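You operate a simulated robot arm through the tools that you are given. There is no shell and no other tool. Be economical: measure what you need, move in short steps, check, and stop when the job is done.

Carry out the task below with a simulated robot arm. There is one attempt and no reset: what you move stays moved.

## Task
Clamp the brown head and heat it to 90 C.
Fine: both clamp levers on, cooling valve shut, drive on, heat knob at 90; watch the display get there; the screw stays still.

Only the result counts: the job must be done as asked and must still hold three seconds after the hand-in. Knocking over, shifting, dropping, spilling or breaking anything else fails it.

## Robot
A 7-joint arm with a fingered hand on a trunk, on a base that drives. Base frame: it is fixed to the floor where the robot stands at the start and does not move with it; the origin is under the middle of the robot, x ahead of it, y to its left, z up. Lengths are in mm, angles in degrees, forces in N, time in s.
With the tool pointing down near the work surface it reaches from about 120 to 740 mm from the robot's upright axis, wherever it stands. Its first joint turns from -69.0 to 172.0 degrees. Places, roughly: cooling valve [1200, 0, 900]; drive switch [1300, 0, 1100]; halt button [1300, 0, 1200]; head display [1100, 0, 1300]; head heat knob [1100, 0, 1100]; knob a [600, 500, 1300]; knob b [500, 400, 1200]; knob c [600, 400, 1100]; knob d [600, 600, 1100]; knob e [600, 600, 1200]; lower clamp lever [800, 100, 1100]; run button [1200, 0, 1200]; upper clamp lever [800, 100, 1300]. Payload 3.4 kg.
Tool frame: the origin (TCP) lies between the finger pads and is the grasp point; the fingertips stand 39 mm ahead of it; z points along the fingers, y is the line along which they close. The gripper opens to 180 mm. The gripper's body begins 111 mm behind the TCP. The gripper is a hand of 3 fingers: y runs from the thumb to the fingers, the wrist lies at [0, 0, -262] in the tool frame, and closing takes about 1.5 s.
Orientation is told as [roll, pitch, yaw] about the base's x, y, z axes, in that order, counted from this pose: with the fingers straight down and closing along the base's y, the tool's x points along the base's -x, its y along +y and its z along -z.

## Interface
- The arm moves only by the tool jog_arm. Its argument "targets" is a list of rows, each a list of 3 entries, a list of its own where there are three numbers: the shift along the tool's x, y, z in cm, then the turn, a rotation vector about the tool's x, y, z in degrees, then the gripper command, from -1 (fully open) to 1 (shut), values between in proportion. In form: [[[tx, ty, tz], [rx, ry, rz], gripper], ...]. A call has 1 to 20 rows; each row shifts and turns the commanded pose from where the row before left it, along the tool's axes as they then stand. A row lasts 0.2 s, in which the tool goes at most 50 mm and 8.6 degrees; a call with a longer step from one row to the next is refused whole, and so is a gripper value outside its range. A pose out of reach is approached as far as the arm can. The call stops where the force on the tool passes 80 N (or 10 N more than at its start, if that is more) or the arm is blocked; 0.2 s more then pass. Each finger travels about 72 mm/s and halts on what it meets, pressing with about 25 N; the grip force reading is that of the motor and also rises with nothing between the fingers. The clock runs only during rows and for 0.2 s after the last one: add rows that do not move to give the fingers time. The reply holds the time, the measured pose of the TCP, the force on the tool along the base axes, the opening and the grip force, in the units named above and with some noise, with the torque about the TCP (base axes, N m) and any sound that the robot's microphone picked up.
- Cameras (640 x 400 px; columns grow to the right, rows downward): "scene" is now at [80.3, 20.9, 1862.8]; the picture's right is [0.37, -0.93, -0.00], its down [-0.74, -0.29, -0.61] and it looks along [0.57, 0.23, -0.79] (base axes); focal length 288 px, centre (320, 200). "wrist" rides on the gripper at [63, -36, -128] in the tool frame; the picture's right is [0.50, 0.87, 0.00], its down [-0.75, 0.44, -0.49] and it looks along [-0.43, 0.25, 0.87] (tool axes); focal length 226 px, centre (320, 200). There is no depth. A picture from a camera that has moved, and an enlarged one, comes with that camera's place and axes in the base frame and with its lens.
- grab_frame(camera): a new picture of that camera. The clock stands still meanwhile.
- raise_lower(by): slides the trunk up (or, below 0, down) by that many mm; the arm and the scene camera ride with it, the base frame stays. It gives what a move gives, with no picture.
- roll_base(legs): drives the robot by 1 to 6 legs, each [ahead, left, turn to the left] in mm, mm and degrees, along the robot's own axes; the way and the turn of a leg run together, so that a leg with both is an arc; at most 1500 mm and 180 degrees a leg. The arm and the cameras ride along, it lands a little off, and it stops where it bumps. It gives what a move gives.
- hand_shape(shape): the hand has 3 fingers and takes this shape, open, in about a second: jaw (thumb against the fingers, like two jaws); tri (thumb and two fingers); tip (a fingertip pinch); poke (one finger out to press); point (the index stretched); flat (the hand flat); cup (the hand cupped); fist (a fist). The gripper value then closes the fingers along that shape, each until it touches; the sizes above hold for jaw. It gives what a move gives, with no picture.
- pan_tilt(pan, tilt): turns the head with the scene camera to pan (to the left, within 143 degrees either way) and tilt (down, from -29 to 69), counted from straight ahead of the robot. It gives what a move gives.
- enlarge(camera, box): a new picture of the part [left, top, right, bottom] of that camera's present view, enlarged. The clock stands still meanwhile.
- job_done(): hands the job in; it is judged then, once.

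Go step by step. Nothing tells you exact positions but the pictures and the camera data: compare them with the known pose of the tool, close in by small moves and look again before you grip or let go. The budget is 120 turns and 98 pictures, counting those below and the enlarged ones. Unless the task says otherwise, let go and move clear before handing in, and close with one line.

The tools are called after ">>>" by a JSON object that holds its "method" and its "body". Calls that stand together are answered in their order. jog_arm: Moves the arm, as the interface text tells. Its arguments: {"type":"object","properties":{"targets":{"type":"array","items":{"type":"array"}}},"required":["targets"]} The other tools are called the same way: raise_lower (by) slides the trunk up or down; hand_shape (shape) gives the hand a shape; roll_base (legs) drives the base; pan_tilt (pan, tilt) turns the head that bears the scene camera; grab_frame (camera) takes a picture; enlarge (camera, box) takes an enlarged picture of a part of a camera's view; job_done () hands the job in.

At the start:

```text
time_s: 0.0
ee_pos: [357.1, -73.7, 1494.6]
tcp_rot: [0.2, 0.1, -0.1]
ft_force: [1.6, -1.2, -0.4]
ft_torque: [0.01, 0.03, -0.01]
gripper_width: 179.8
finger_force: 0.0
shape: jaw
trunk travel left (down, up): [-340.0, 202.0]
robot x, y, heading: [0.1, 2.4, -0.3]
head pan, tilt: [21.7, 52.2]
```

scene: 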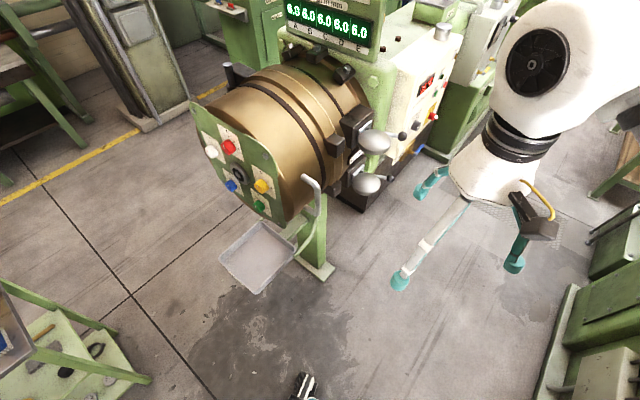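
wrist: 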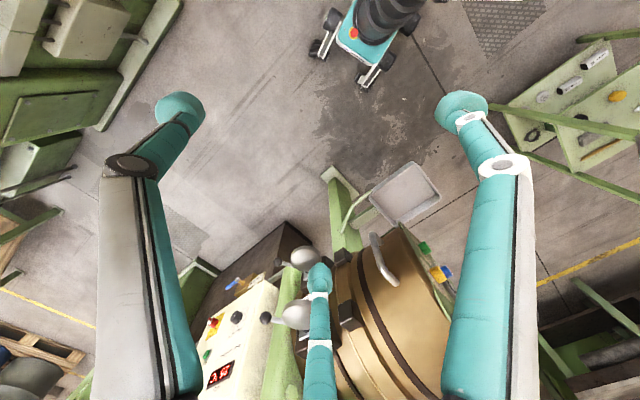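

The brown head is ahead-left, with the clamp levers on its right side and the control panel further along. I'll look closer at the levers and the panel.

>>> {"method": "enlarge", "body": {"camera": "scene", "box": [280, 0, 480, 220]}}

>>> {"method": "pan_tilt", "body": {"pan": 0, "tilt": 35}}

>>> {"method": "grab_frame", "body": {"camera": "scene"}}

```text
1.82 times, centred on (380, 110) of scene
camera zoom: at [80.3, 20.9, 1862.8], right [0.37, -0.93, 0.0], down [-0.74, -0.29, -0.61], along [0.57, 0.23, -0.79], focal length 524 px, centre (211, 364)
```

zoom: 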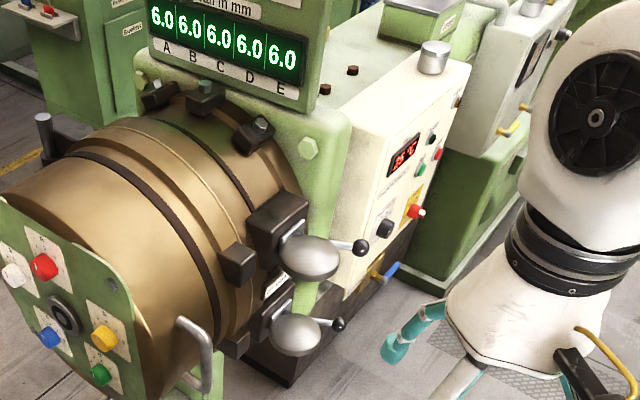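

```text
time_s: 0.8
ee_pos: [354.6, -70.4, 1495.4]
tcp_rot: [0.1, -0.2, -0.2]
ft_force: [0.1, -1.2, 0.1]
ft_torque: [0.03, 0.03, -0.03]
gripper_width: 179.8
finger_force: 0.0
shape: jaw
trunk travel left (down, up): [-340.0, 202.0]
robot x, y, heading: [1.6, -0.8, -0.0]
head pan, tilt: [0.0, 35.0]
```

```text
94 pictures are left
camera scene: at [98.7, -6.6, 1887.3], right [0.0, -1.0, 0.0], down [-0.58, 0.0, -0.82], along [0.82, 0.0, -0.58], focal length 288 px, centre (320, 200)
```

scene: 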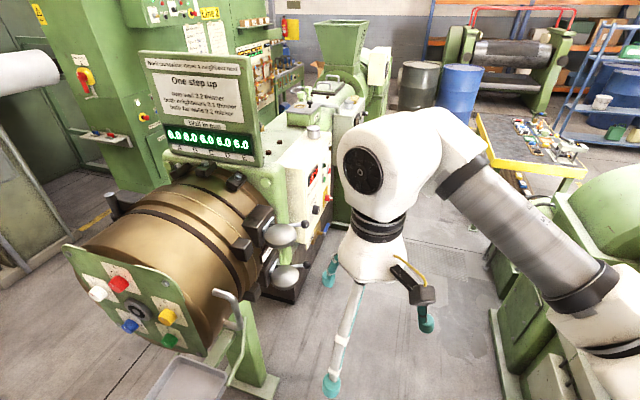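

The panel faces -y (to the right), so I'd work it from the aisle. I check the aisle for room.

>>> {"method": "pan_tilt", "body": {"pan": -60, "tilt": 45}}

>>> {"method": "grab_frame", "body": {"camera": "scene"}}

```text
time_s: 2.1
ee_pos: [356.0, -70.2, 1495.0]
tcp_rot: [0.0, -0.2, -0.1]
ft_force: [0.1, 0.7, -0.4]
ft_torque: [-0.01, -0.02, 0.02]
gripper_width: 180.0
finger_force: 0.1
shape: jaw
trunk travel left (down, up): [-340.0, 202.0]
robot x, y, heading: [-2.2, 0.4, -0.0]
head pan, tilt: [-60.0, 45.0]
```

```text
93 pictures are left
camera scene: at [51.3, -77.1, 1872.4], right [-0.87, -0.5, 0.0], down [-0.36, 0.61, -0.7], along [0.35, -0.61, -0.71], focal length 288 px, centre (320, 200)
```

scene: 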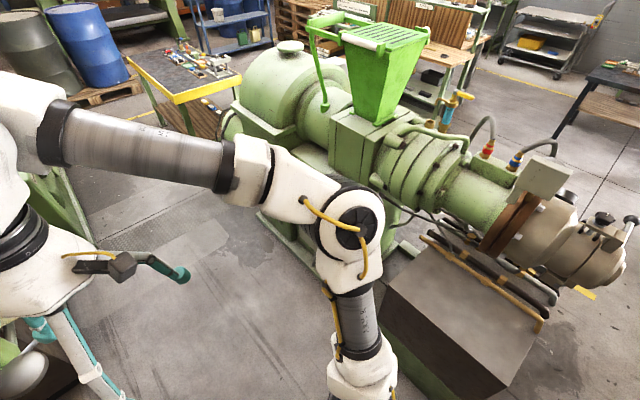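

>>> {"method": "roll_base", "body": {"legs": [[300, -450, 0]]}}

>>> {"method": "pan_tilt", "body": {"pan": 40, "tilt": 35}}

>>> {"method": "grab_frame", "body": {"camera": "scene"}}

```text
time_s: 5.3
ee_pos: [660.9, -499.5, 1495.1]
tcp_rot: [-0.4, -0.1, 0.3]
ft_force: [-0.1, 0.1, 0.0]
ft_torque: [-0.01, 0.04, 0.02]
gripper_width: 179.8
finger_force: 0.1
shape: jaw
trunk travel left (down, up): [-340.0, 202.0]
robot x, y, heading: [304.6, -439.3, 0.6]
head pan, tilt: [-60.0, 45.0]
```

```text
time_s: 7.0
ee_pos: [659.8, -506.6, 1496.3]
tcp_rot: [-0.1, -0.1, 0.2]
ft_force: [0.6, 0.5, 0.8]
ft_torque: [-0.01, 0.01, -0.01]
gripper_width: 180.1
finger_force: 0.0
shape: jaw
trunk travel left (down, up): [-340.0, 202.0]
robot x, y, heading: [302.5, -439.1, 0.3]
head pan, tilt: [40.0, 35.0]
```

```text
92 pictures are left
camera scene: at [383.1, -382.5, 1887.3], right [0.65, -0.76, 0.0], down [-0.44, -0.37, -0.82], along [0.62, 0.53, -0.58], focal length 288 px, centre (320, 200)
```

scene: 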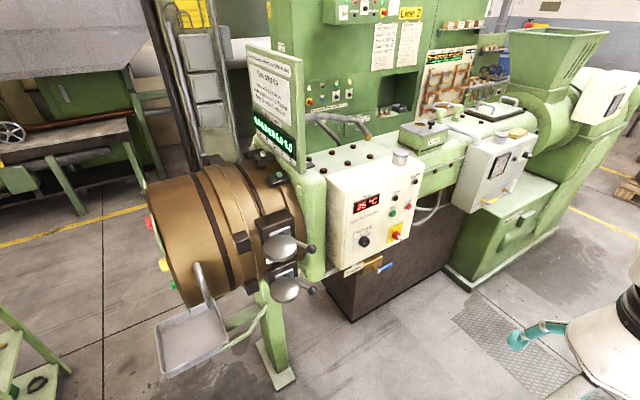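

Good view of the panel: display, knob, run/halt buttons, drive switch (red on yellow), and valve with blue handle. I enlarge panel and levers.

>>> {"method": "enlarge", "body": {"camera": "scene", "box": [310, 140, 430, 290]}}

>>> {"method": "enlarge", "body": {"camera": "scene", "box": [220, 190, 340, 310]}}

>>> {"method": "enlarge", "body": {"camera": "scene", "box": [235, 40, 315, 160]}}

```text
2.67 times, centred on (370, 215) of scene
camera zoom: at [383.1, -382.5, 1887.3], right [0.65, -0.76, 0.0], down [-0.44, -0.37, -0.82], along [0.62, 0.53, -0.58], focal length 769 px, centre (187, 160)
```

zoom: 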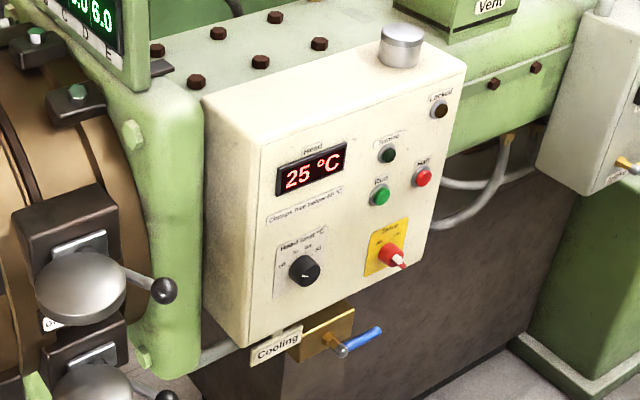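

```text
3.33 times, centred on (280, 250) of scene
camera zoom: at [383.1, -382.5, 1887.3], right [0.65, -0.76, 0.0], down [-0.44, -0.37, -0.82], along [0.62, 0.53, -0.58], focal length 961 px, centre (453, 33)
```

zoom: 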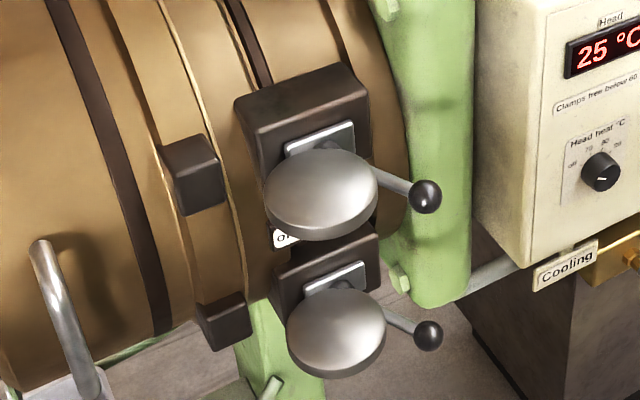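

```text
3.33 times, centred on (275, 100) of scene
camera zoom: at [383.1, -382.5, 1887.3], right [0.65, -0.76, 0.0], down [-0.44, -0.37, -0.82], along [0.62, 0.53, -0.58], focal length 961 px, centre (470, 533)
```

zoom: 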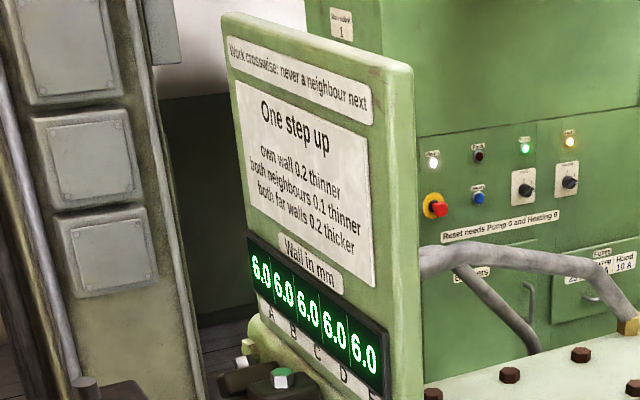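

>>> {"method": "roll_base", "body": {"legs": [[600, -250, 0], [0, 0, 90]]}}

>>> {"method": "pan_tilt", "body": {"pan": 0, "tilt": 40}}

>>> {"method": "grab_frame", "body": {"camera": "scene"}}

>>> {"method": "grab_frame", "body": {"camera": "wrist"}}

```text
time_s: 14.4
ee_pos: [959.6, -328.5, 1495.7]
tcp_rot: [-0.3, -0.1, 91.1]
ft_force: [0.0, -0.2, -0.4]
ft_torque: [0.01, -0.02, -0.04]
gripper_width: 180.1
finger_force: 0.0
shape: jaw
trunk travel left (down, up): [-340.0, 202.0]
robot x, y, heading: [907.1, -684.7, 91.0]
head pan, tilt: [40.0, 35.0]
```

```text
time_s: 15.5
ee_pos: [956.7, -329.6, 1495.4]
tcp_rot: [-0.4, -0.1, 91.0]
ft_force: [0.5, -0.6, 0.0]
ft_torque: [0.01, 0.01, 0.02]
gripper_width: 180.2
finger_force: 0.0
shape: jaw
trunk travel left (down, up): [-340.0, 202.0]
robot x, y, heading: [902.2, -684.3, 90.9]
head pan, tilt: [0.0, 40.0]
```

```text
88 pictures are left
camera scene: at [900.3, -588.2, 1879.8], right [1.0, 0.02, 0.0], down [0.01, -0.64, -0.76], along [-0.01, 0.76, -0.64], focal length 288 px, centre (320, 200)
```

scene: 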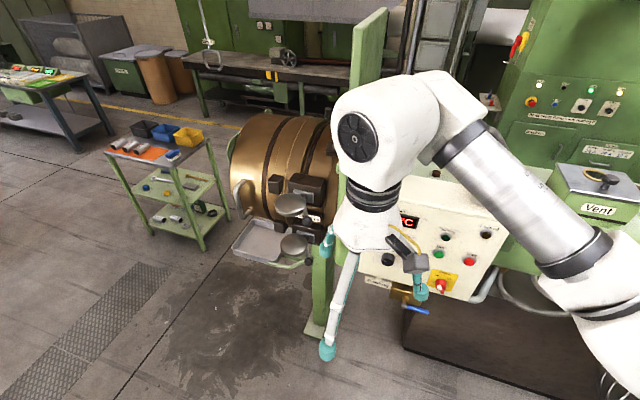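

```text
87 pictures are left
camera wrist: at [992.6, -392.9, 1622.6], right [-0.86, -0.51, -0.01], down [-0.45, 0.74, 0.49], along [-0.25, 0.42, -0.87], focal length 226 px, centre (320, 200)
```

wrist: 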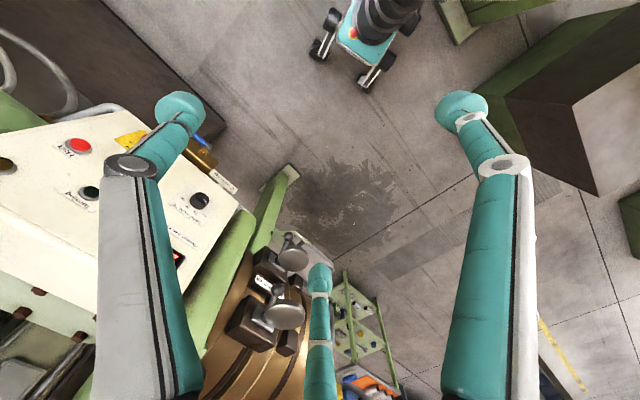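

>>> {"method": "enlarge", "body": {"camera": "scene", "box": [255, 160, 345, 270]}}

>>> {"method": "enlarge", "body": {"camera": "wrist", "box": [230, 220, 330, 360]}}

>>> {"method": "enlarge", "body": {"camera": "scene", "box": [360, 180, 520, 330]}}

```text
3.64 times, centred on (300, 215) of scene
camera zoom: at [900.3, -588.2, 1879.8], right [1.0, 0.02, 0.0], down [0.01, -0.64, -0.76], along [-0.01, 0.76, -0.64], focal length 1048 px, centre (393, 146)
```

zoom: 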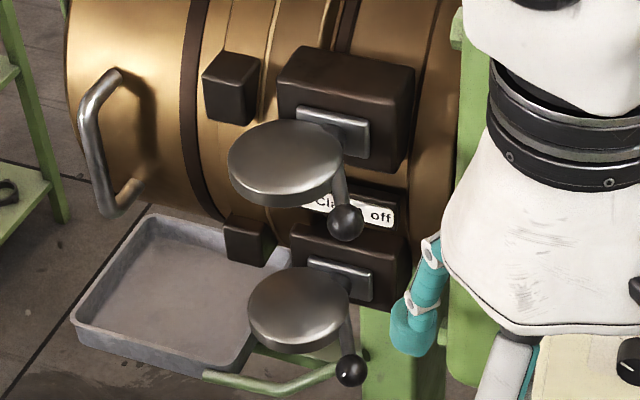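

```text
2.86 times, centred on (280, 290) of wrist
camera zoom: at [992.6, -392.9, 1622.6], right [-0.86, -0.51, -0.01], down [-0.45, 0.74, 0.49], along [-0.25, 0.42, -0.87], focal length 646 px, centre (434, -57)
```

zoom: 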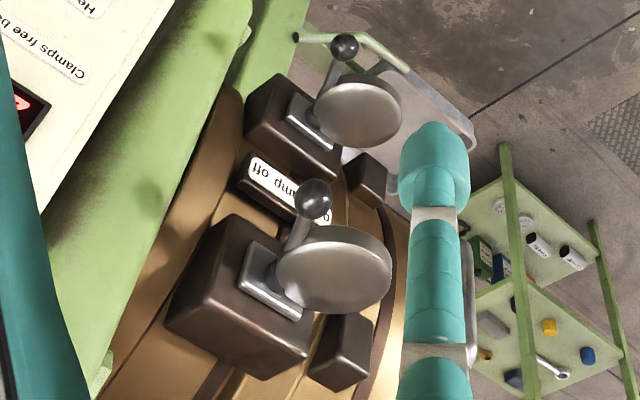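

```text
2.67 times, centred on (440, 255) of scene
camera zoom: at [900.3, -588.2, 1879.8], right [1.0, 0.02, 0.0], down [0.01, -0.64, -0.76], along [-0.01, 0.76, -0.64], focal length 769 px, centre (0, 53)
```

zoom: 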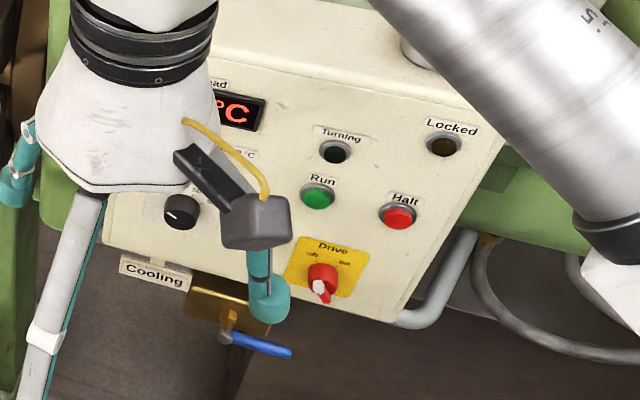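

The upper ball is about (851, 52, 1252), the lower one (850, 53, 1050), with "off" written on the +x side. I turn the hand to point horizontally at the machine, keeping clear of it.

>>> {"method": "jog_arm", "body": {"targets": [[[-1.8, 0, 0], [0, -8.2, 0], -1], [[-1.78, 0, 0.26], [0, -8.2, 0], -1], [[-1.73, 0, 0.51], [0, -8.2, 0], -1], [[-1.64, 0, 0.75], [0, -8.2, 0], -1], [[-1.51, 0, 0.98], [0, -8.2, 0], -1], [[-1.36, 0, 1.18], [0, -8.2, 0], -1], [[-1.18, 0, 1.36], [0, -8.2, 0], -1], [[-0.97, 0, 1.52], [0, -8.2, 0], -1], [[-0.74, 0, 1.64], [0, -8.2, 0], -1], [[-0.5, 0, 1.73], [0, -8.2, 0], -1], [[-0.25, 0, 1.78], [0, -8.0, 0], -1]]}}

>>> {"method": "grab_frame", "body": {"camera": "scene"}}

>>> {"method": "grab_frame", "body": {"camera": "wrist"}}

```text
time_s: 17.9
ee_pos: [957.3, -130.4, 1494.2]
tcp_rot: [-136.8, -89.8, -132.3]
ft_force: [0.2, 0.2, 0.1]
ft_torque: [0.03, -0.02, 0.01]
gripper_width: 179.8
finger_force: 0.1
shape: jaw
trunk travel left (down, up): [-340.0, 202.0]
robot x, y, heading: [902.4, -679.9, 91.0]
head pan, tilt: [0.0, 40.0]
```

```text
83 pictures are left
camera scene: at [907.8, -584.8, 1879.5], right [1.0, 0.02, 0.0], down [0.01, -0.65, -0.76], along [-0.02, 0.76, -0.65], focal length 288 px, centre (320, 200)
```

scene: 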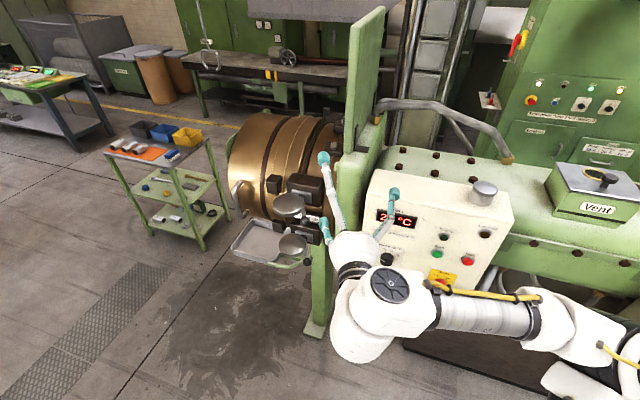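

```text
82 pictures are left
camera wrist: at [995.2, -257.6, 1430.5], right [-0.86, -0.01, -0.5], down [-0.43, -0.5, 0.75], along [-0.26, 0.86, 0.43], focal length 226 px, centre (320, 200)
```

wrist: 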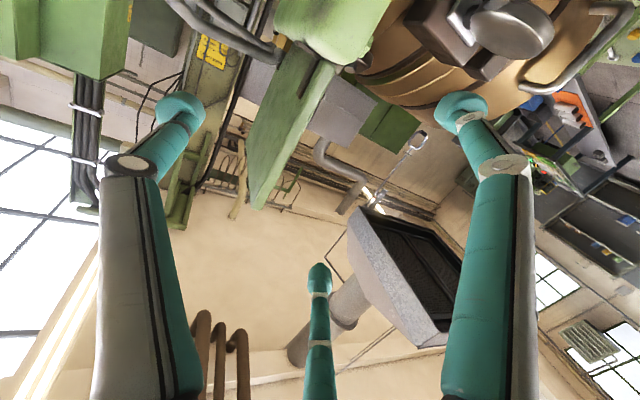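

Wrist camera looks upward; I roll the hand by 180° so that it looks down at the work.

>>> {"method": "jog_arm", "body": {"targets": [[[0, 0, 0], [0, 0, 8.5], -1], [[0, 0, 0], [0, 0, 8.5], -1], [[0, 0, 0], [0, 0, 8.5], -1], [[0, 0, 0], [0, 0, 8.5], -1], [[0, 0, 0], [0, 0, 8.5], -1], [[0, 0, 0], [0, 0, 8.5], -1], [[0, 0, 0], [0, 0, 8.5], -1], [[0, 0, 0], [0, 0, 8.5], -1], [[0, 0, 0], [0, 0, 8.5], -1], [[0, 0, 0], [0, 0, 8.5], -1], [[0, 0, 0], [0, 0, 5], -1]]}}

>>> {"method": "grab_frame", "body": {"camera": "wrist"}}

```text
time_s: 20.3
ee_pos: [1149.3, -137.8, 1501.4]
tcp_rot: [90.5, -0.9, 2.0]
ft_force: [0.8, 1.1, 0.5]
ft_torque: [0.02, 0.0, -0.01]
gripper_width: 180.2
finger_force: 0.0
shape: jaw
out of reach, approached as far as the arm can: row 6, 7, 8, 9, 10, 11
trunk travel left (down, up): [-340.0, 202.0]
robot x, y, heading: [903.2, -684.1, 91.0]
head pan, tilt: [0.0, 40.0]
```

```text
81 pictures are left
camera wrist: at [1092.1, -267.5, 1463.0], right [-0.51, -0.03, 0.86], down [0.77, -0.47, 0.44], along [0.39, 0.88, 0.26], focal length 226 px, centre (320, 200)
```

wrist: 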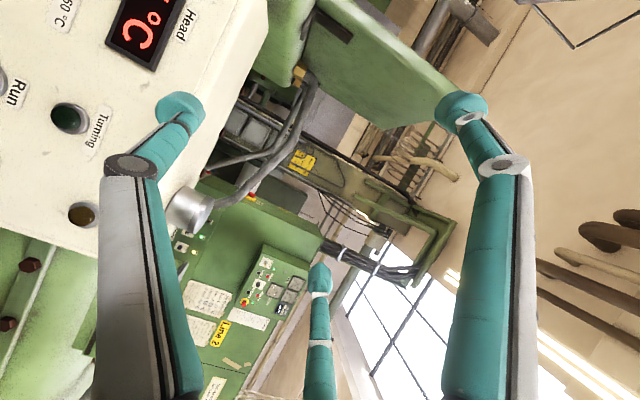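

Rolling that way runs into the arm's limits. I roll back the other way.

>>> {"method": "jog_arm", "body": {"targets": [[[0, 0, 0], [0, 0, -8.5], -1], [[0, 0, 0], [0, 0, -8.5], -1], [[0, 0, 0], [0, 0, -8.5], -1], [[0, 0, 0], [0, 0, -8.5], -1], [[0, 0, 0], [0, 0, -8.5], -1], [[0, 0, 0], [0, 0, -8.5], -1], [[0, 0, 0], [0, 0, -8.5], -1], [[0, 0, 0], [0, 0, -8.5], -1], [[0, 0, 0], [0, 0, -8.5], -1], [[0, 0, 0], [0, 0, -8.5], -1], [[0, 0, 0], [0, 0, -5], -1]]}}

>>> {"method": "jog_arm", "body": {"targets": [[[0, 0, 0], [0, 0, -8.5], -1], [[0, 0, 0], [0, 0, -8.5], -1], [[0, 0, 0], [0, 0, -8.5], -1], [[0, 0, 0], [0, 0, -8.5], -1], [[0, 0, 0], [0, 0, -8.5], -1], [[0, 0, 0], [0, 0, -8.5], -1], [[0, 0, 0], [0, 0, -8.5], -1], [[0, 0, 0], [0, 0, -8.5], -1], [[0, 0, 0], [0, 0, -8.5], -1], [[0, 0, 0], [0, 0, -8.5], -1], [[0, 0, 0], [0, 0, -5], -1]]}}

>>> {"method": "grab_frame", "body": {"camera": "wrist"}}

```text
time_s: 22.7
ee_pos: [1148.8, -136.3, 1502.7]
tcp_rot: [-112.8, -89.5, -156.2]
ft_force: [-0.1, -0.3, -0.2]
ft_torque: [-0.01, -0.03, 0.0]
gripper_width: 179.8
finger_force: 0.2
shape: jaw
trunk travel left (down, up): [-340.0, 202.0]
robot x, y, heading: [901.3, -684.4, 91.1]
head pan, tilt: [0.0, 40.0]
```

```text
time_s: 25.1
ee_pos: [1149.8, -138.0, 1502.7]
tcp_rot: [-90.2, 0.5, -179.0]
ft_force: [0.0, -0.1, 0.8]
ft_torque: [0.03, 0.0, 0.0]
gripper_width: 179.8
finger_force: 0.0
shape: jaw
trunk travel left (down, up): [-340.0, 202.0]
robot x, y, heading: [904.3, -685.6, 90.7]
head pan, tilt: [0.0, 40.0]
```

```text
80 pictures are left
camera wrist: at [1214.0, -264.5, 1538.1], right [0.51, 0.01, -0.86], down [-0.74, -0.5, -0.44], along [-0.44, 0.86, -0.25], focal length 226 px, centre (320, 200)
```

wrist: 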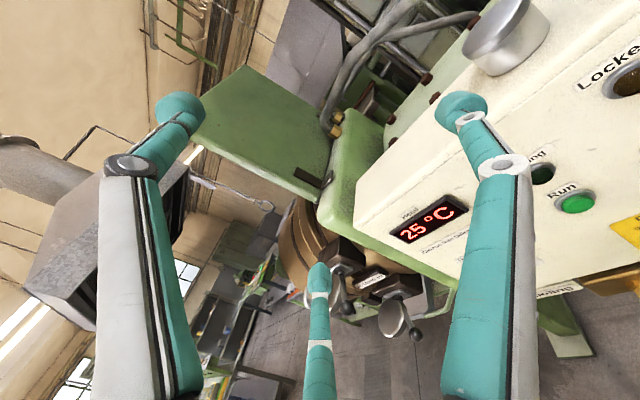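

This roll works and sees the work. Now the poke shape, and a look.

>>> {"method": "hand_shape", "body": {"shape": "poke"}}

>>> {"method": "grab_frame", "body": {"camera": "wrist"}}

>>> {"method": "grab_frame", "body": {"camera": "scene"}}

```text
time_s: 26.0
ee_pos: [1149.7, -137.2, 1502.4]
tcp_rot: [-90.2, 0.2, -178.9]
ft_force: [0.1, 0.0, 0.3]
ft_torque: [0.0, -0.01, 0.0]
gripper_width: 0.2
finger_force: 0.1
shape: poke
trunk travel left (down, up): [-340.0, 202.0]
robot x, y, heading: [904.0, -684.4, 91.1]
head pan, tilt: [0.0, 40.0]
```

```text
79 pictures are left
camera wrist: at [1214.0, -264.3, 1537.8], right [0.5, 0.01, -0.86], down [-0.74, -0.5, -0.44], along [-0.44, 0.86, -0.25], focal length 226 px, centre (320, 200)
```

wrist: 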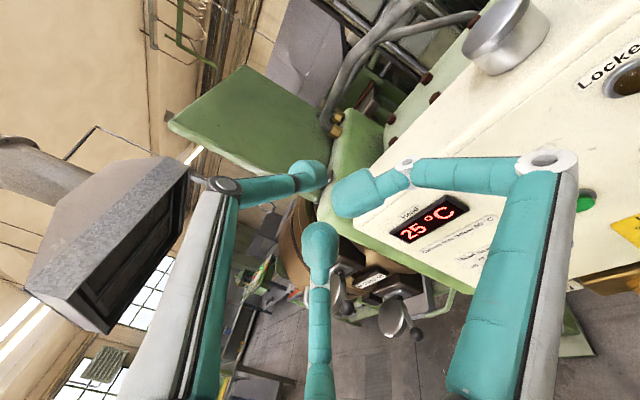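

```text
78 pictures are left
camera scene: at [909.6, -587.4, 1879.7], right [1.0, 0.02, 0.0], down [0.01, -0.64, -0.76], along [-0.02, 0.76, -0.64], focal length 288 px, centre (320, 200)
```

scene: 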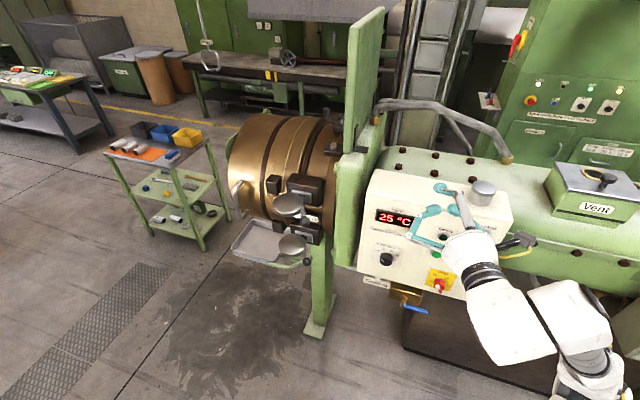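

>>> {"method": "enlarge", "body": {"camera": "scene", "box": [360, 160, 520, 280]}}

```text
3.33 times, centred on (440, 220) of scene
camera zoom: at [909.6, -587.4, 1879.7], right [1.0, 0.02, 0.0], down [0.01, -0.64, -0.76], along [-0.02, 0.76, -0.64], focal length 961 px, centre (-80, 133)
```

zoom: 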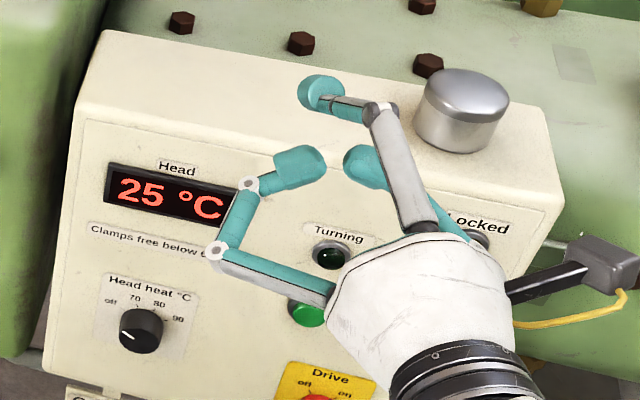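

Heat knob is about (1110, 19, 1116), pointing at "off"; drive switch about (1284, -30, 1065). I move over near the levers for a close look.

>>> {"method": "jog_arm", "body": {"targets": [[[-4.5, 0, 0], [0, 0, 0], -1], [[-4.5, 0, 0], [0, 0, 0], -1], [[-4.5, 0, 0], [0, 0, 0], -1], [[-4.5, 0, 0], [0, 0, 0], -1], [[-4.5, 0, 0], [0, 0, 0], -1]]}}

>>> {"method": "raise_lower", "body": {"by": -100}}

>>> {"method": "grab_frame", "body": {"camera": "wrist"}}

>>> {"method": "grab_frame", "body": {"camera": "scene"}}

```text
time_s: 27.2
ee_pos: [922.1, -141.6, 1501.8]
tcp_rot: [-90.2, 0.5, -179.1]
ft_force: [0.5, 0.1, -0.3]
ft_torque: [0.05, 0.02, -0.02]
gripper_width: 0.0
finger_force: 0.0
shape: poke
trunk travel left (down, up): [-340.0, 202.0]
robot x, y, heading: [904.5, -685.0, 91.0]
head pan, tilt: [0.0, 40.0]
```

```text
time_s: 28.6
ee_pos: [923.2, -142.0, 1403.3]
tcp_rot: [-90.3, 0.3, -179.0]
ft_force: [0.5, -0.3, 0.1]
ft_torque: [-0.01, 0.02, 0.01]
gripper_width: 0.1
finger_force: 0.0
shape: poke
trunk travel left (down, up): [-240.0, 302.0]
robot x, y, heading: [904.4, -681.4, 90.9]
head pan, tilt: [0.0, 40.0]
```

```text
76 pictures are left
camera wrist: at [988.6, -269.5, 1437.1], right [0.5, 0.01, -0.86], down [-0.74, -0.5, -0.44], along [-0.44, 0.86, -0.24], focal length 226 px, centre (320, 200)
```

wrist: 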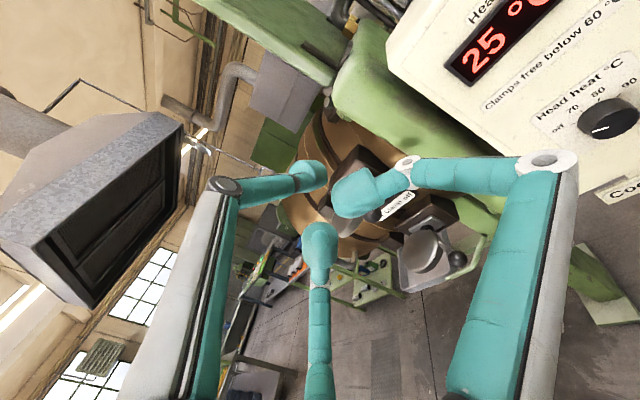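

```text
75 pictures are left
camera scene: at [904.0, -503.8, 1777.8], right [1.0, 0.02, 0.0], down [0.01, -0.64, -0.76], along [-0.02, 0.76, -0.64], focal length 288 px, centre (320, 200)
```

scene: 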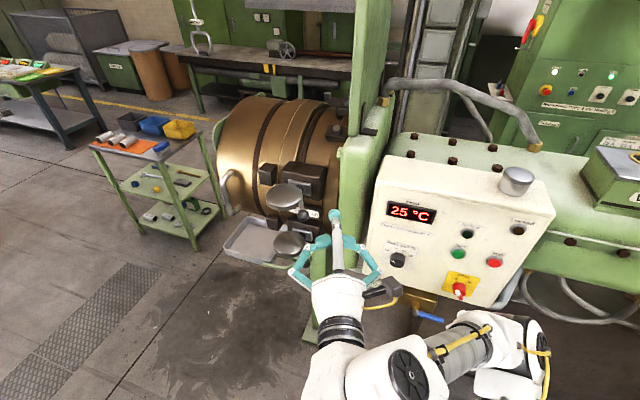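

>>> {"method": "enlarge", "body": {"camera": "scene", "box": [255, 150, 345, 265]}}

>>> {"method": "enlarge", "body": {"camera": "wrist", "box": [320, 140, 490, 290]}}

```text
3.48 times, centred on (300, 208) of scene
camera zoom: at [904.0, -503.8, 1777.8], right [1.0, 0.02, 0.0], down [0.01, -0.64, -0.76], along [-0.02, 0.76, -0.64], focal length 1003 px, centre (390, 174)
```

zoom: 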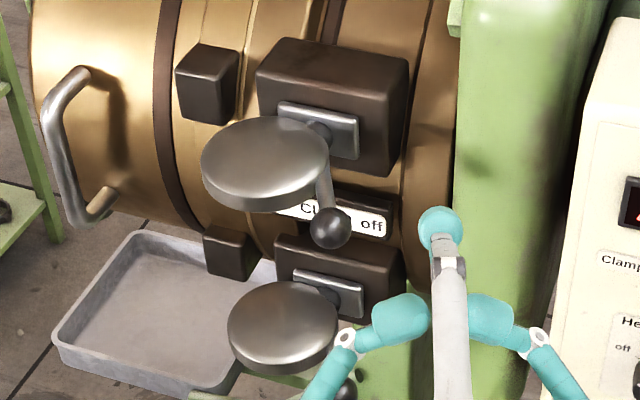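

```text
2.67 times, centred on (405, 215) of wrist
camera zoom: at [988.6, -269.5, 1437.1], right [0.5, 0.01, -0.86], down [-0.74, -0.5, -0.44], along [-0.44, 0.86, -0.24], focal length 603 px, centre (93, 160)
```

zoom: 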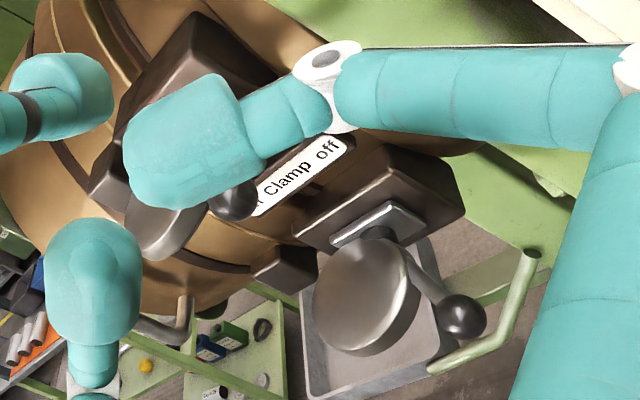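

The label reads "on – Clamp – off": the levers swing about a vertical pivot from +x (off) to -x (on). I lower the hand to the upper lever's height, beside its ball.

>>> {"method": "raise_lower", "body": {"by": -152}}

>>> {"method": "jog_arm", "body": {"targets": [[[-1, 0, 4], [0, 0, 0], -1], [[-0.5, 0, 4], [0, 0, 0], -1]]}}

>>> {"method": "enlarge", "body": {"camera": "scene", "box": [240, 120, 400, 240]}}

>>> {"method": "grab_frame", "body": {"camera": "wrist"}}

```text
time_s: 30.3
ee_pos: [923.8, -142.5, 1250.3]
tcp_rot: [-90.3, 0.3, -179.0]
ft_force: [0.2, -0.4, 0.6]
ft_torque: [-0.02, -0.01, -0.03]
gripper_width: 0.3
finger_force: 0.1
shape: poke
trunk travel left (down, up): [-88.0, 454.0]
robot x, y, heading: [900.7, -684.3, 91.1]
head pan, tilt: [0.0, 40.0]
```

```text
time_s: 30.9
ee_pos: [907.8, -60.6, 1247.3]
tcp_rot: [-90.1, 0.3, -179.1]
ft_force: [-0.7, 0.4, -0.3]
ft_torque: [-0.01, -0.01, 0.01]
gripper_width: 0.0
finger_force: 0.0
shape: poke
trunk travel left (down, up): [-88.0, 454.0]
robot x, y, heading: [900.7, -683.8, 90.9]
head pan, tilt: [0.0, 40.0]
```

```text
3.33 times, centred on (320, 180) of scene
camera zoom: at [899.5, -274.9, 1590.7], right [1.0, 0.02, 0.0], down [0.01, -0.65, -0.76], along [-0.02, 0.76, -0.65], focal length 961 px, centre (320, 267)
```

zoom: 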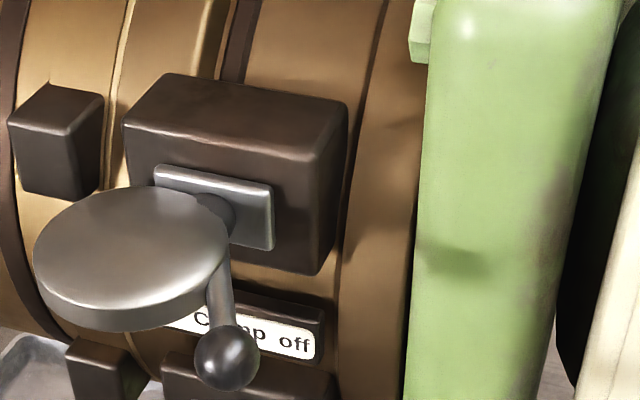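

```text
71 pictures are left
camera wrist: at [972.1, -187.5, 1283.3], right [0.5, 0.01, -0.86], down [-0.74, -0.5, -0.44], along [-0.44, 0.86, -0.25], focal length 226 px, centre (320, 200)
```

wrist: 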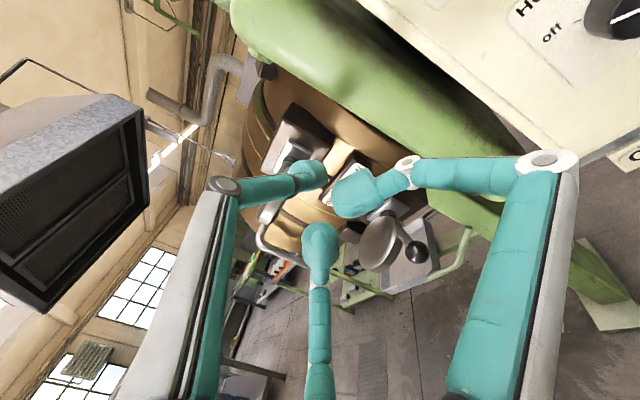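

>>> {"method": "jog_arm", "body": {"targets": [[[0, 0, 4.5], [0, 0, 0], -1], [[0, 0, 4.5], [0, 0, 0], -1]]}}

>>> {"method": "pan_tilt", "body": {"pan": 0, "tilt": 50}}

>>> {"method": "grab_frame", "body": {"camera": "scene"}}

```text
time_s: 31.5
ee_pos: [906.9, 27.6, 1247.9]
tcp_rot: [-90.2, 0.3, -179.0]
ft_force: [0.1, -0.4, -0.1]
ft_torque: [-0.04, 0.02, 0.02]
gripper_width: 0.0
finger_force: 0.0
shape: poke
trunk travel left (down, up): [-88.0, 454.0]
robot x, y, heading: [900.8, -683.6, 91.1]
head pan, tilt: [0.0, 40.0]
```

```text
time_s: 32.2
ee_pos: [904.8, 26.5, 1248.9]
tcp_rot: [-90.2, 0.3, -179.0]
ft_force: [0.8, -0.3, -0.2]
ft_torque: [-0.02, 0.0, 0.01]
gripper_width: 0.0
finger_force: 0.0
shape: poke
trunk travel left (down, up): [-88.0, 454.0]
robot x, y, heading: [903.8, -680.8, 90.8]
head pan, tilt: [0.0, 50.0]
```

```text
70 pictures are left
camera scene: at [899.7, -283.7, 1576.9], right [1.0, 0.02, 0.0], down [0.01, -0.77, -0.64], along [-0.01, 0.64, -0.77], focal length 288 px, centre (320, 200)
```

scene: 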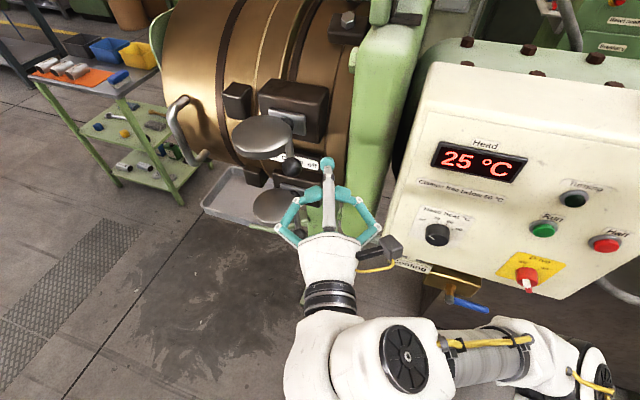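

The finger is right of the ball; now push it to -x gently.

>>> {"method": "jog_arm", "body": {"targets": [[[-1.5, 0, 0], [0, 0, 0], -1], [[-1.5, 0, 0], [0, 0, 0], -1], [[-1, 0, 0], [0, 0, 0], -1], [[-1, 0, 0], [0, 0, 0], -1], [[-1, 0, 0], [0, 0, 0], -1]]}}

>>> {"method": "enlarge", "body": {"camera": "scene", "box": [200, 70, 400, 250]}}

```text
time_s: 33.4
ee_pos: [844.1, 26.6, 1248.9]
tcp_rot: [-90.2, 0.2, -179.0]
ft_force: [1.8, 0.2, -0.3]
ft_torque: [-0.01, -0.01, -0.01]
gripper_width: 0.0
finger_force: 0.1
shape: poke
trunk travel left (down, up): [-88.0, 454.0]
robot x, y, heading: [901.9, -684.3, 90.9]
head pan, tilt: [0.0, 50.0]
```

```text
2.22 times, centred on (300, 160) of scene
camera zoom: at [898.4, -283.9, 1576.9], right [1.0, 0.02, 0.0], down [0.01, -0.77, -0.64], along [-0.01, 0.64, -0.77], focal length 641 px, centre (364, 289)
```

zoom: 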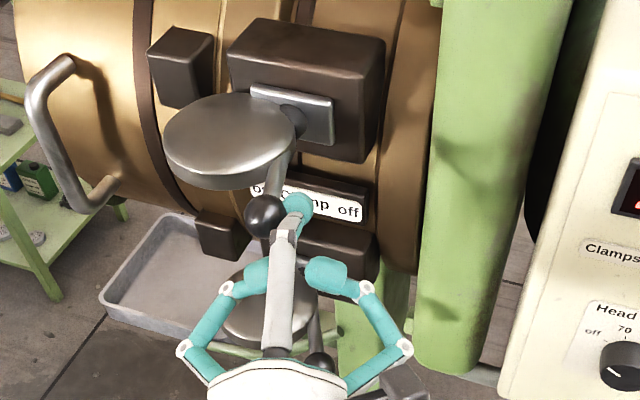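

The lever moves easily (about 2 N). I keep pushing.

>>> {"method": "jog_arm", "body": {"targets": [[[-1, 0, 0], [0, 0, 0], -1], [[-1, 0, 0], [0, 0, 0], -1], [[-1, 0, 0], [0, 0, 0], -1], [[-1, 0, 0], [0, 0, 0], -1]]}}

>>> {"method": "enlarge", "body": {"camera": "scene", "box": [200, 70, 400, 250]}}

```text
time_s: 34.4
ee_pos: [805.2, 27.5, 1248.9]
tcp_rot: [-90.1, 0.3, -178.9]
ft_force: [0.6, 1.2, -0.1]
ft_torque: [-0.07, -0.02, -0.05]
gripper_width: 0.1
finger_force: 0.1
shape: poke
trunk travel left (down, up): [-88.0, 454.0]
robot x, y, heading: [900.4, -683.1, 91.1]
head pan, tilt: [0.0, 50.0]
```

```text
2.22 times, centred on (300, 160) of scene
camera zoom: at [898.4, -283.3, 1576.8], right [1.0, 0.02, 0.0], down [0.01, -0.77, -0.64], along [-0.01, 0.64, -0.77], focal length 641 px, centre (364, 289)
```

zoom: 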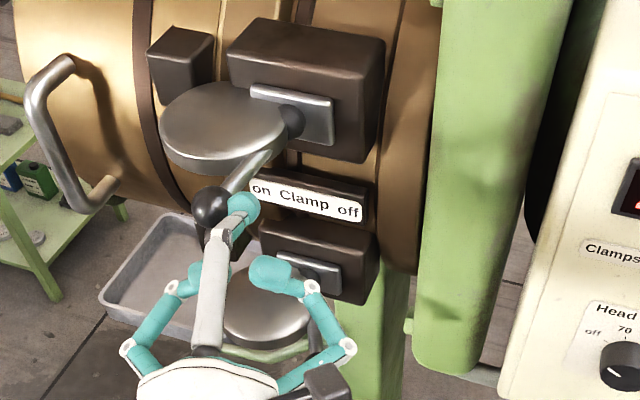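

>>> {"method": "jog_arm", "body": {"targets": [[[-1, 0, 0.4], [0, 0, 0], -1], [[-1, 0, 0.5], [0, 0, 0], -1], [[-1, 0, 0.6], [0, 0, 0], -1], [[-1, 0, 0.8], [0, 0, 0], -1]]}}

>>> {"method": "enlarge", "body": {"camera": "scene", "box": [200, 70, 400, 250]}}

```text
time_s: 35.4
ee_pos: [767.2, 49.1, 1249.2]
tcp_rot: [-90.2, 0.3, -179.1]
ft_force: [1.3, -1.1, -1.5]
ft_torque: [-0.02, -0.03, -0.03]
gripper_width: 0.0
finger_force: 0.0
shape: poke
trunk travel left (down, up): [-88.0, 454.0]
robot x, y, heading: [908.1, -682.8, 91.0]
head pan, tilt: [0.0, 50.0]
```

```text
2.22 times, centred on (300, 160) of scene
camera zoom: at [898.1, -283.7, 1576.9], right [1.0, 0.02, 0.0], down [0.01, -0.77, -0.64], along [-0.01, 0.64, -0.77], focal length 641 px, centre (364, 289)
```

zoom: 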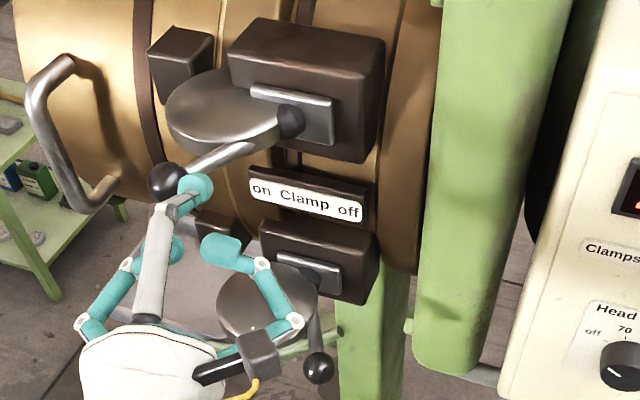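

>>> {"method": "jog_arm", "body": {"targets": [[[-0.8, 0, 0.8], [0, 0, 0], -1], [[-0.7, 0, 0.9], [0, 0, 0], -1], [[-0.7, 0, 0.9], [0, 0, 0], -1], [[-0.6, 0, 1], [0, 0, 0], -1]]}}

>>> {"method": "enlarge", "body": {"camera": "scene", "box": [200, 70, 400, 250]}}

```text
time_s: 36.5
ee_pos: [763.8, 80.2, 1256.8]
tcp_rot: [-90.1, -0.3, 177.5]
ft_force: [83.2, -61.0, -3.8]
ft_torque: [0.16, 0.13, -0.36]
gripper_width: 0.0
finger_force: 0.0
shape: poke
trunk travel left (down, up): [-88.0, 454.0]
robot x, y, heading: [906.8, -687.2, 90.7]
head pan, tilt: [0.0, 50.0]
stopped in row 4: the force on the tool passed its limit at 87 N (the readings are from after the stop); the commanded pose is now the measured one
```

```text
2.22 times, centred on (300, 160) of scene
camera zoom: at [947.5, -300.0, 1580.3], right [1.0, 0.01, -0.03], down [-0.01, -0.76, -0.65], along [-0.03, 0.65, -0.76], focal length 641 px, centre (364, 289)
```

zoom: 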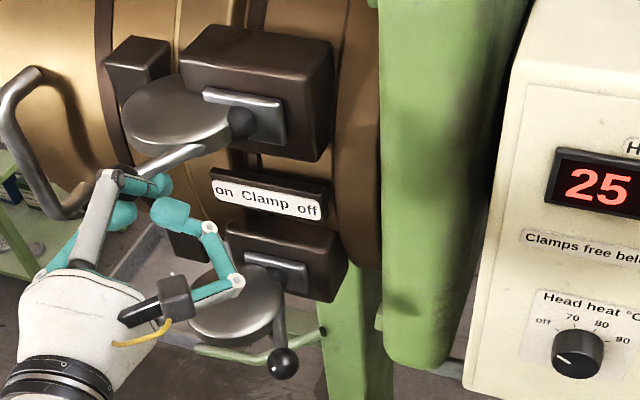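

The lever hit its stop. I back off.

>>> {"method": "jog_arm", "body": {"targets": [[[1, 0, -1], [0, 0, 0], -1], [[2, 0, -3], [0, 0, 0], -1], [[2, 0, -4], [0, 0, 0], -1], [[2, 0, -4], [0, 0, 0], -1]]}}

>>> {"method": "enlarge", "body": {"camera": "scene", "box": [180, 70, 400, 250]}}

```text
time_s: 37.5
ee_pos: [825.0, -35.3, 1252.9]
tcp_rot: [-90.0, 0.0, 179.5]
ft_force: [1.1, 0.5, 0.6]
ft_torque: [-0.04, 0.0, 0.05]
gripper_width: 0.0
finger_force: 0.1
shape: poke
trunk travel left (down, up): [-88.0, 454.0]
robot x, y, heading: [909.4, -687.2, 91.0]
head pan, tilt: [0.0, 50.0]
```

```text
2.22 times, centred on (290, 160) of scene
camera zoom: at [920.3, -284.8, 1577.2], right [1.0, 0.02, -0.01], down [0.0, -0.77, -0.64], along [-0.02, 0.64, -0.77], focal length 641 px, centre (387, 289)
```

zoom: 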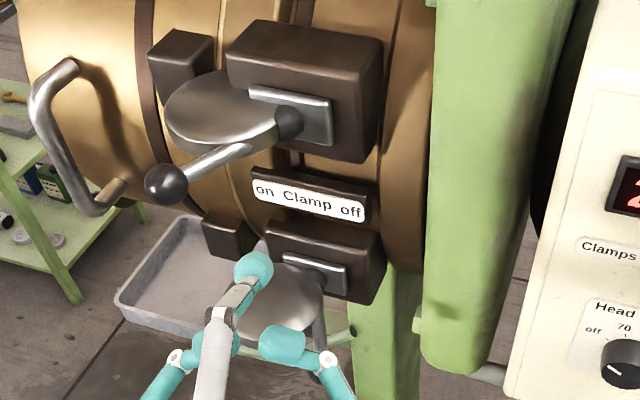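

Upper lever is at its "on" stop. Next I go to the right of the lower ball, 200 mm down.

>>> {"method": "jog_arm", "body": {"targets": [[[4, 0, -3], [0, 0, 0], -1], [[4.2, 2, 0], [0, 0, 0], -1], [[0, 4.5, 0], [0, 0, 0], -1], [[0, 4.5, 0], [0, 0, 0], -1], [[0, 4.5, 0], [0, 0, 0], -1], [[0, 4.3, 0], [0, 0, 0], -1]]}}

>>> {"method": "grab_frame", "body": {"camera": "scene"}}

```text
time_s: 38.9
ee_pos: [887.8, -67.2, 1050.2]
tcp_rot: [-89.9, 0.6, 179.5]
ft_force: [-0.1, -0.2, -0.3]
ft_torque: [0.04, 0.01, 0.02]
gripper_width: 0.2
finger_force: 0.1
shape: poke
trunk travel left (down, up): [-88.0, 454.0]
robot x, y, heading: [903.5, -684.5, 90.9]
head pan, tilt: [0.0, 50.0]
```

```text
64 pictures are left
camera scene: at [899.9, -284.1, 1576.9], right [1.0, 0.02, 0.0], down [0.01, -0.77, -0.64], along [-0.01, 0.64, -0.77], focal length 288 px, centre (320, 200)
```

scene: 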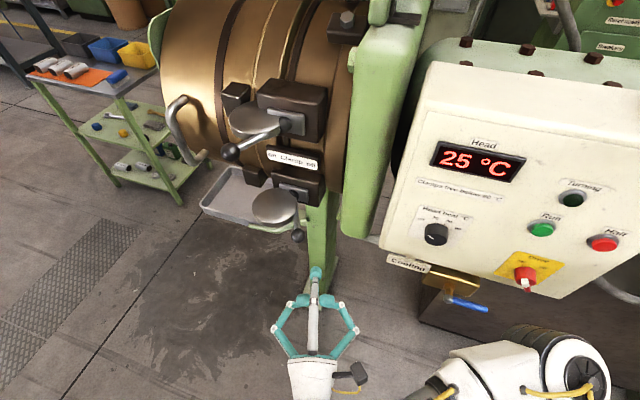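

>>> {"method": "jog_arm", "body": {"targets": [[[1.6, 0, 0], [0, 0, 0], -1], [[0, 0, 4.7], [0, 0, 0], -1], [[0, 0, 4.7], [0, 0, 0], -1], [[0, 0, 0], [0, 0, 0], -1]]}}

>>> {"method": "enlarge", "body": {"camera": "scene", "box": [200, 120, 400, 300]}}

```text
time_s: 39.9
ee_pos: [909.0, 27.6, 1052.9]
tcp_rot: [-90.0, 0.7, 179.6]
ft_force: [0.0, 0.2, 0.5]
ft_torque: [0.01, -0.01, 0.02]
gripper_width: 0.0
finger_force: 0.0
shape: poke
trunk travel left (down, up): [-88.0, 454.0]
robot x, y, heading: [904.5, -684.0, 91.2]
head pan, tilt: [0.0, 50.0]
```

```text
2.22 times, centred on (300, 210) of scene
camera zoom: at [908.9, -284.3, 1577.1], right [1.0, 0.02, -0.01], down [0.01, -0.77, -0.64], along [-0.02, 0.64, -0.77], focal length 641 px, centre (364, 178)
```

zoom: 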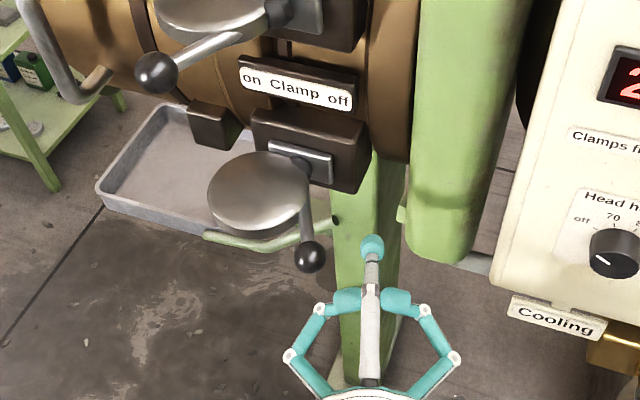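

>>> {"method": "jog_arm", "body": {"targets": [[[-1.5, 0, 0], [0, 0, 0], -1], [[-1.5, 0, 0], [0, 0, 0], -1], [[-1, 0, 0], [0, 0, 0], -1], [[-1, 0, 0], [0, 0, 0], -1], [[-1, 0, 0], [0, 0, 0], -1], [[-1, 0, 0], [0, 0, 0], -1], [[-1, 0, 0], [0, 0, 0], -1], [[-1, 0, 0], [0, 0, 0], -1], [[-1, 0, 0], [0, 0, 0], -1], [[-1, 0, 0.4], [0, 0, 0], -1], [[-1, 0, 0.5], [0, 0, 0], -1], [[-1, 0, 0.6], [0, 0, 0], -1], [[-1, 0, 0.8], [0, 0, 0], -1]]}}

>>> {"method": "enlarge", "body": {"camera": "scene", "box": [180, 100, 380, 280]}}

```text
time_s: 42.7
ee_pos: [765.4, 51.8, 1051.9]
tcp_rot: [-89.9, 0.8, 179.5]
ft_force: [4.5, -5.9, -2.9]
ft_torque: [-0.02, 0.05, -0.12]
gripper_width: 0.2
finger_force: 0.0
shape: poke
trunk travel left (down, up): [-88.0, 454.0]
robot x, y, heading: [902.5, -682.9, 91.1]
head pan, tilt: [0.0, 50.0]
```

```text
2.22 times, centred on (280, 190) of scene
camera zoom: at [903.3, -285.0, 1577.1], right [1.0, 0.02, 0.0], down [0.01, -0.77, -0.64], along [-0.01, 0.64, -0.77], focal length 641 px, centre (409, 222)
```

zoom: 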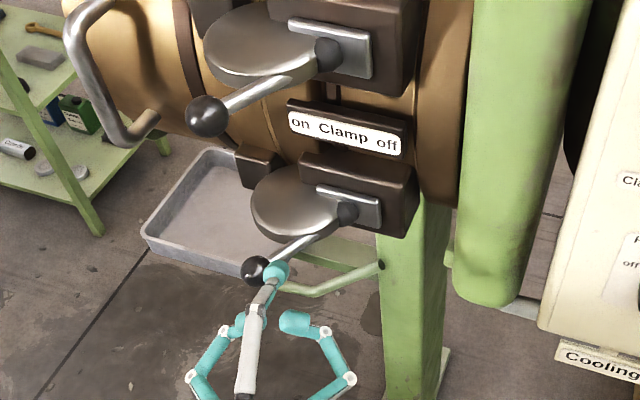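

>>> {"method": "jog_arm", "body": {"targets": [[[-0.4, 0, 0.3], [0, 0, 0], -1], [[-0.4, 0, 0.3], [0, 0, 0], -1], [[-0.4, 0, 0.3], [0, 0, 0], -1], [[-0.4, 0, 0.3], [0, 0, 0], -1], [[-0.4, 0, 0.3], [0, 0, 0], -1]]}}

>>> {"method": "jog_arm", "body": {"targets": [[[1, 0, -1], [0, 0, 0], -1], [[2, 0, -3], [0, 0, 0], -1], [[2, 0, -4], [0, 0, 0], -1], [[4, 0, -4], [0, 0, 0], -1], [[4, 0, -2], [0, 0, 0], -1]]}}

>>> {"method": "enlarge", "body": {"camera": "scene", "box": [180, 60, 380, 260]}}

>>> {"method": "enlarge", "body": {"camera": "scene", "box": [370, 120, 640, 330]}}

```text
time_s: 43.9
ee_pos: [763.7, 66.0, 1055.2]
tcp_rot: [-90.2, 1.0, 175.8]
ft_force: [63.6, -31.6, -0.3]
ft_torque: [0.04, 0.14, 0.16]
gripper_width: 0.0
finger_force: 0.1
shape: poke
trunk travel left (down, up): [-88.0, 454.0]
robot x, y, heading: [906.1, -682.7, 90.7]
head pan, tilt: [0.0, 50.0]
stopped in row 5: the force on the tool passed its limit at 85 N (the readings are from after the stop); the commanded pose is now the measured one
```

```text
refused: row 4 steps farther than a row can; nothing moved
```

```text
2.00 times, centred on (280, 160) of scene
camera zoom: at [939.7, -296.0, 1579.3], right [1.0, 0.01, -0.02], down [-0.01, -0.77, -0.64], along [-0.03, 0.64, -0.76], focal length 577 px, centre (400, 280)
```

zoom: 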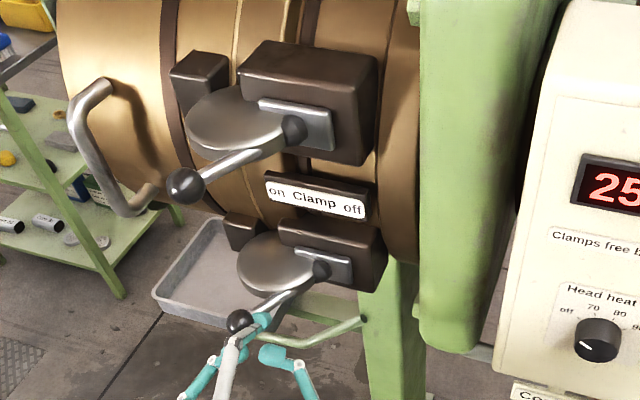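

```text
1.90 times, centred on (505, 225) of scene
camera zoom: at [939.7, -296.0, 1579.3], right [1.0, 0.01, -0.02], down [-0.01, -0.77, -0.64], along [-0.03, 0.64, -0.76], focal length 549 px, centre (-32, 152)
```

zoom: 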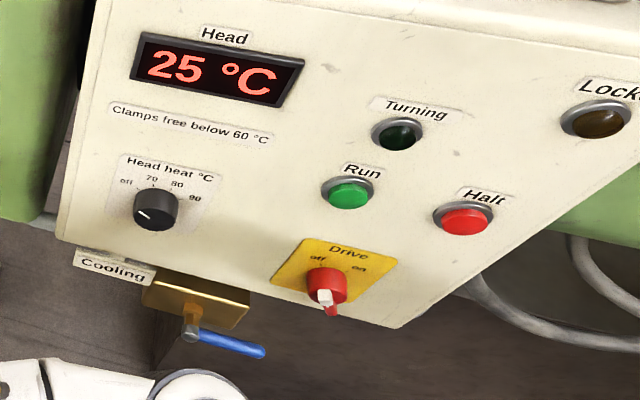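

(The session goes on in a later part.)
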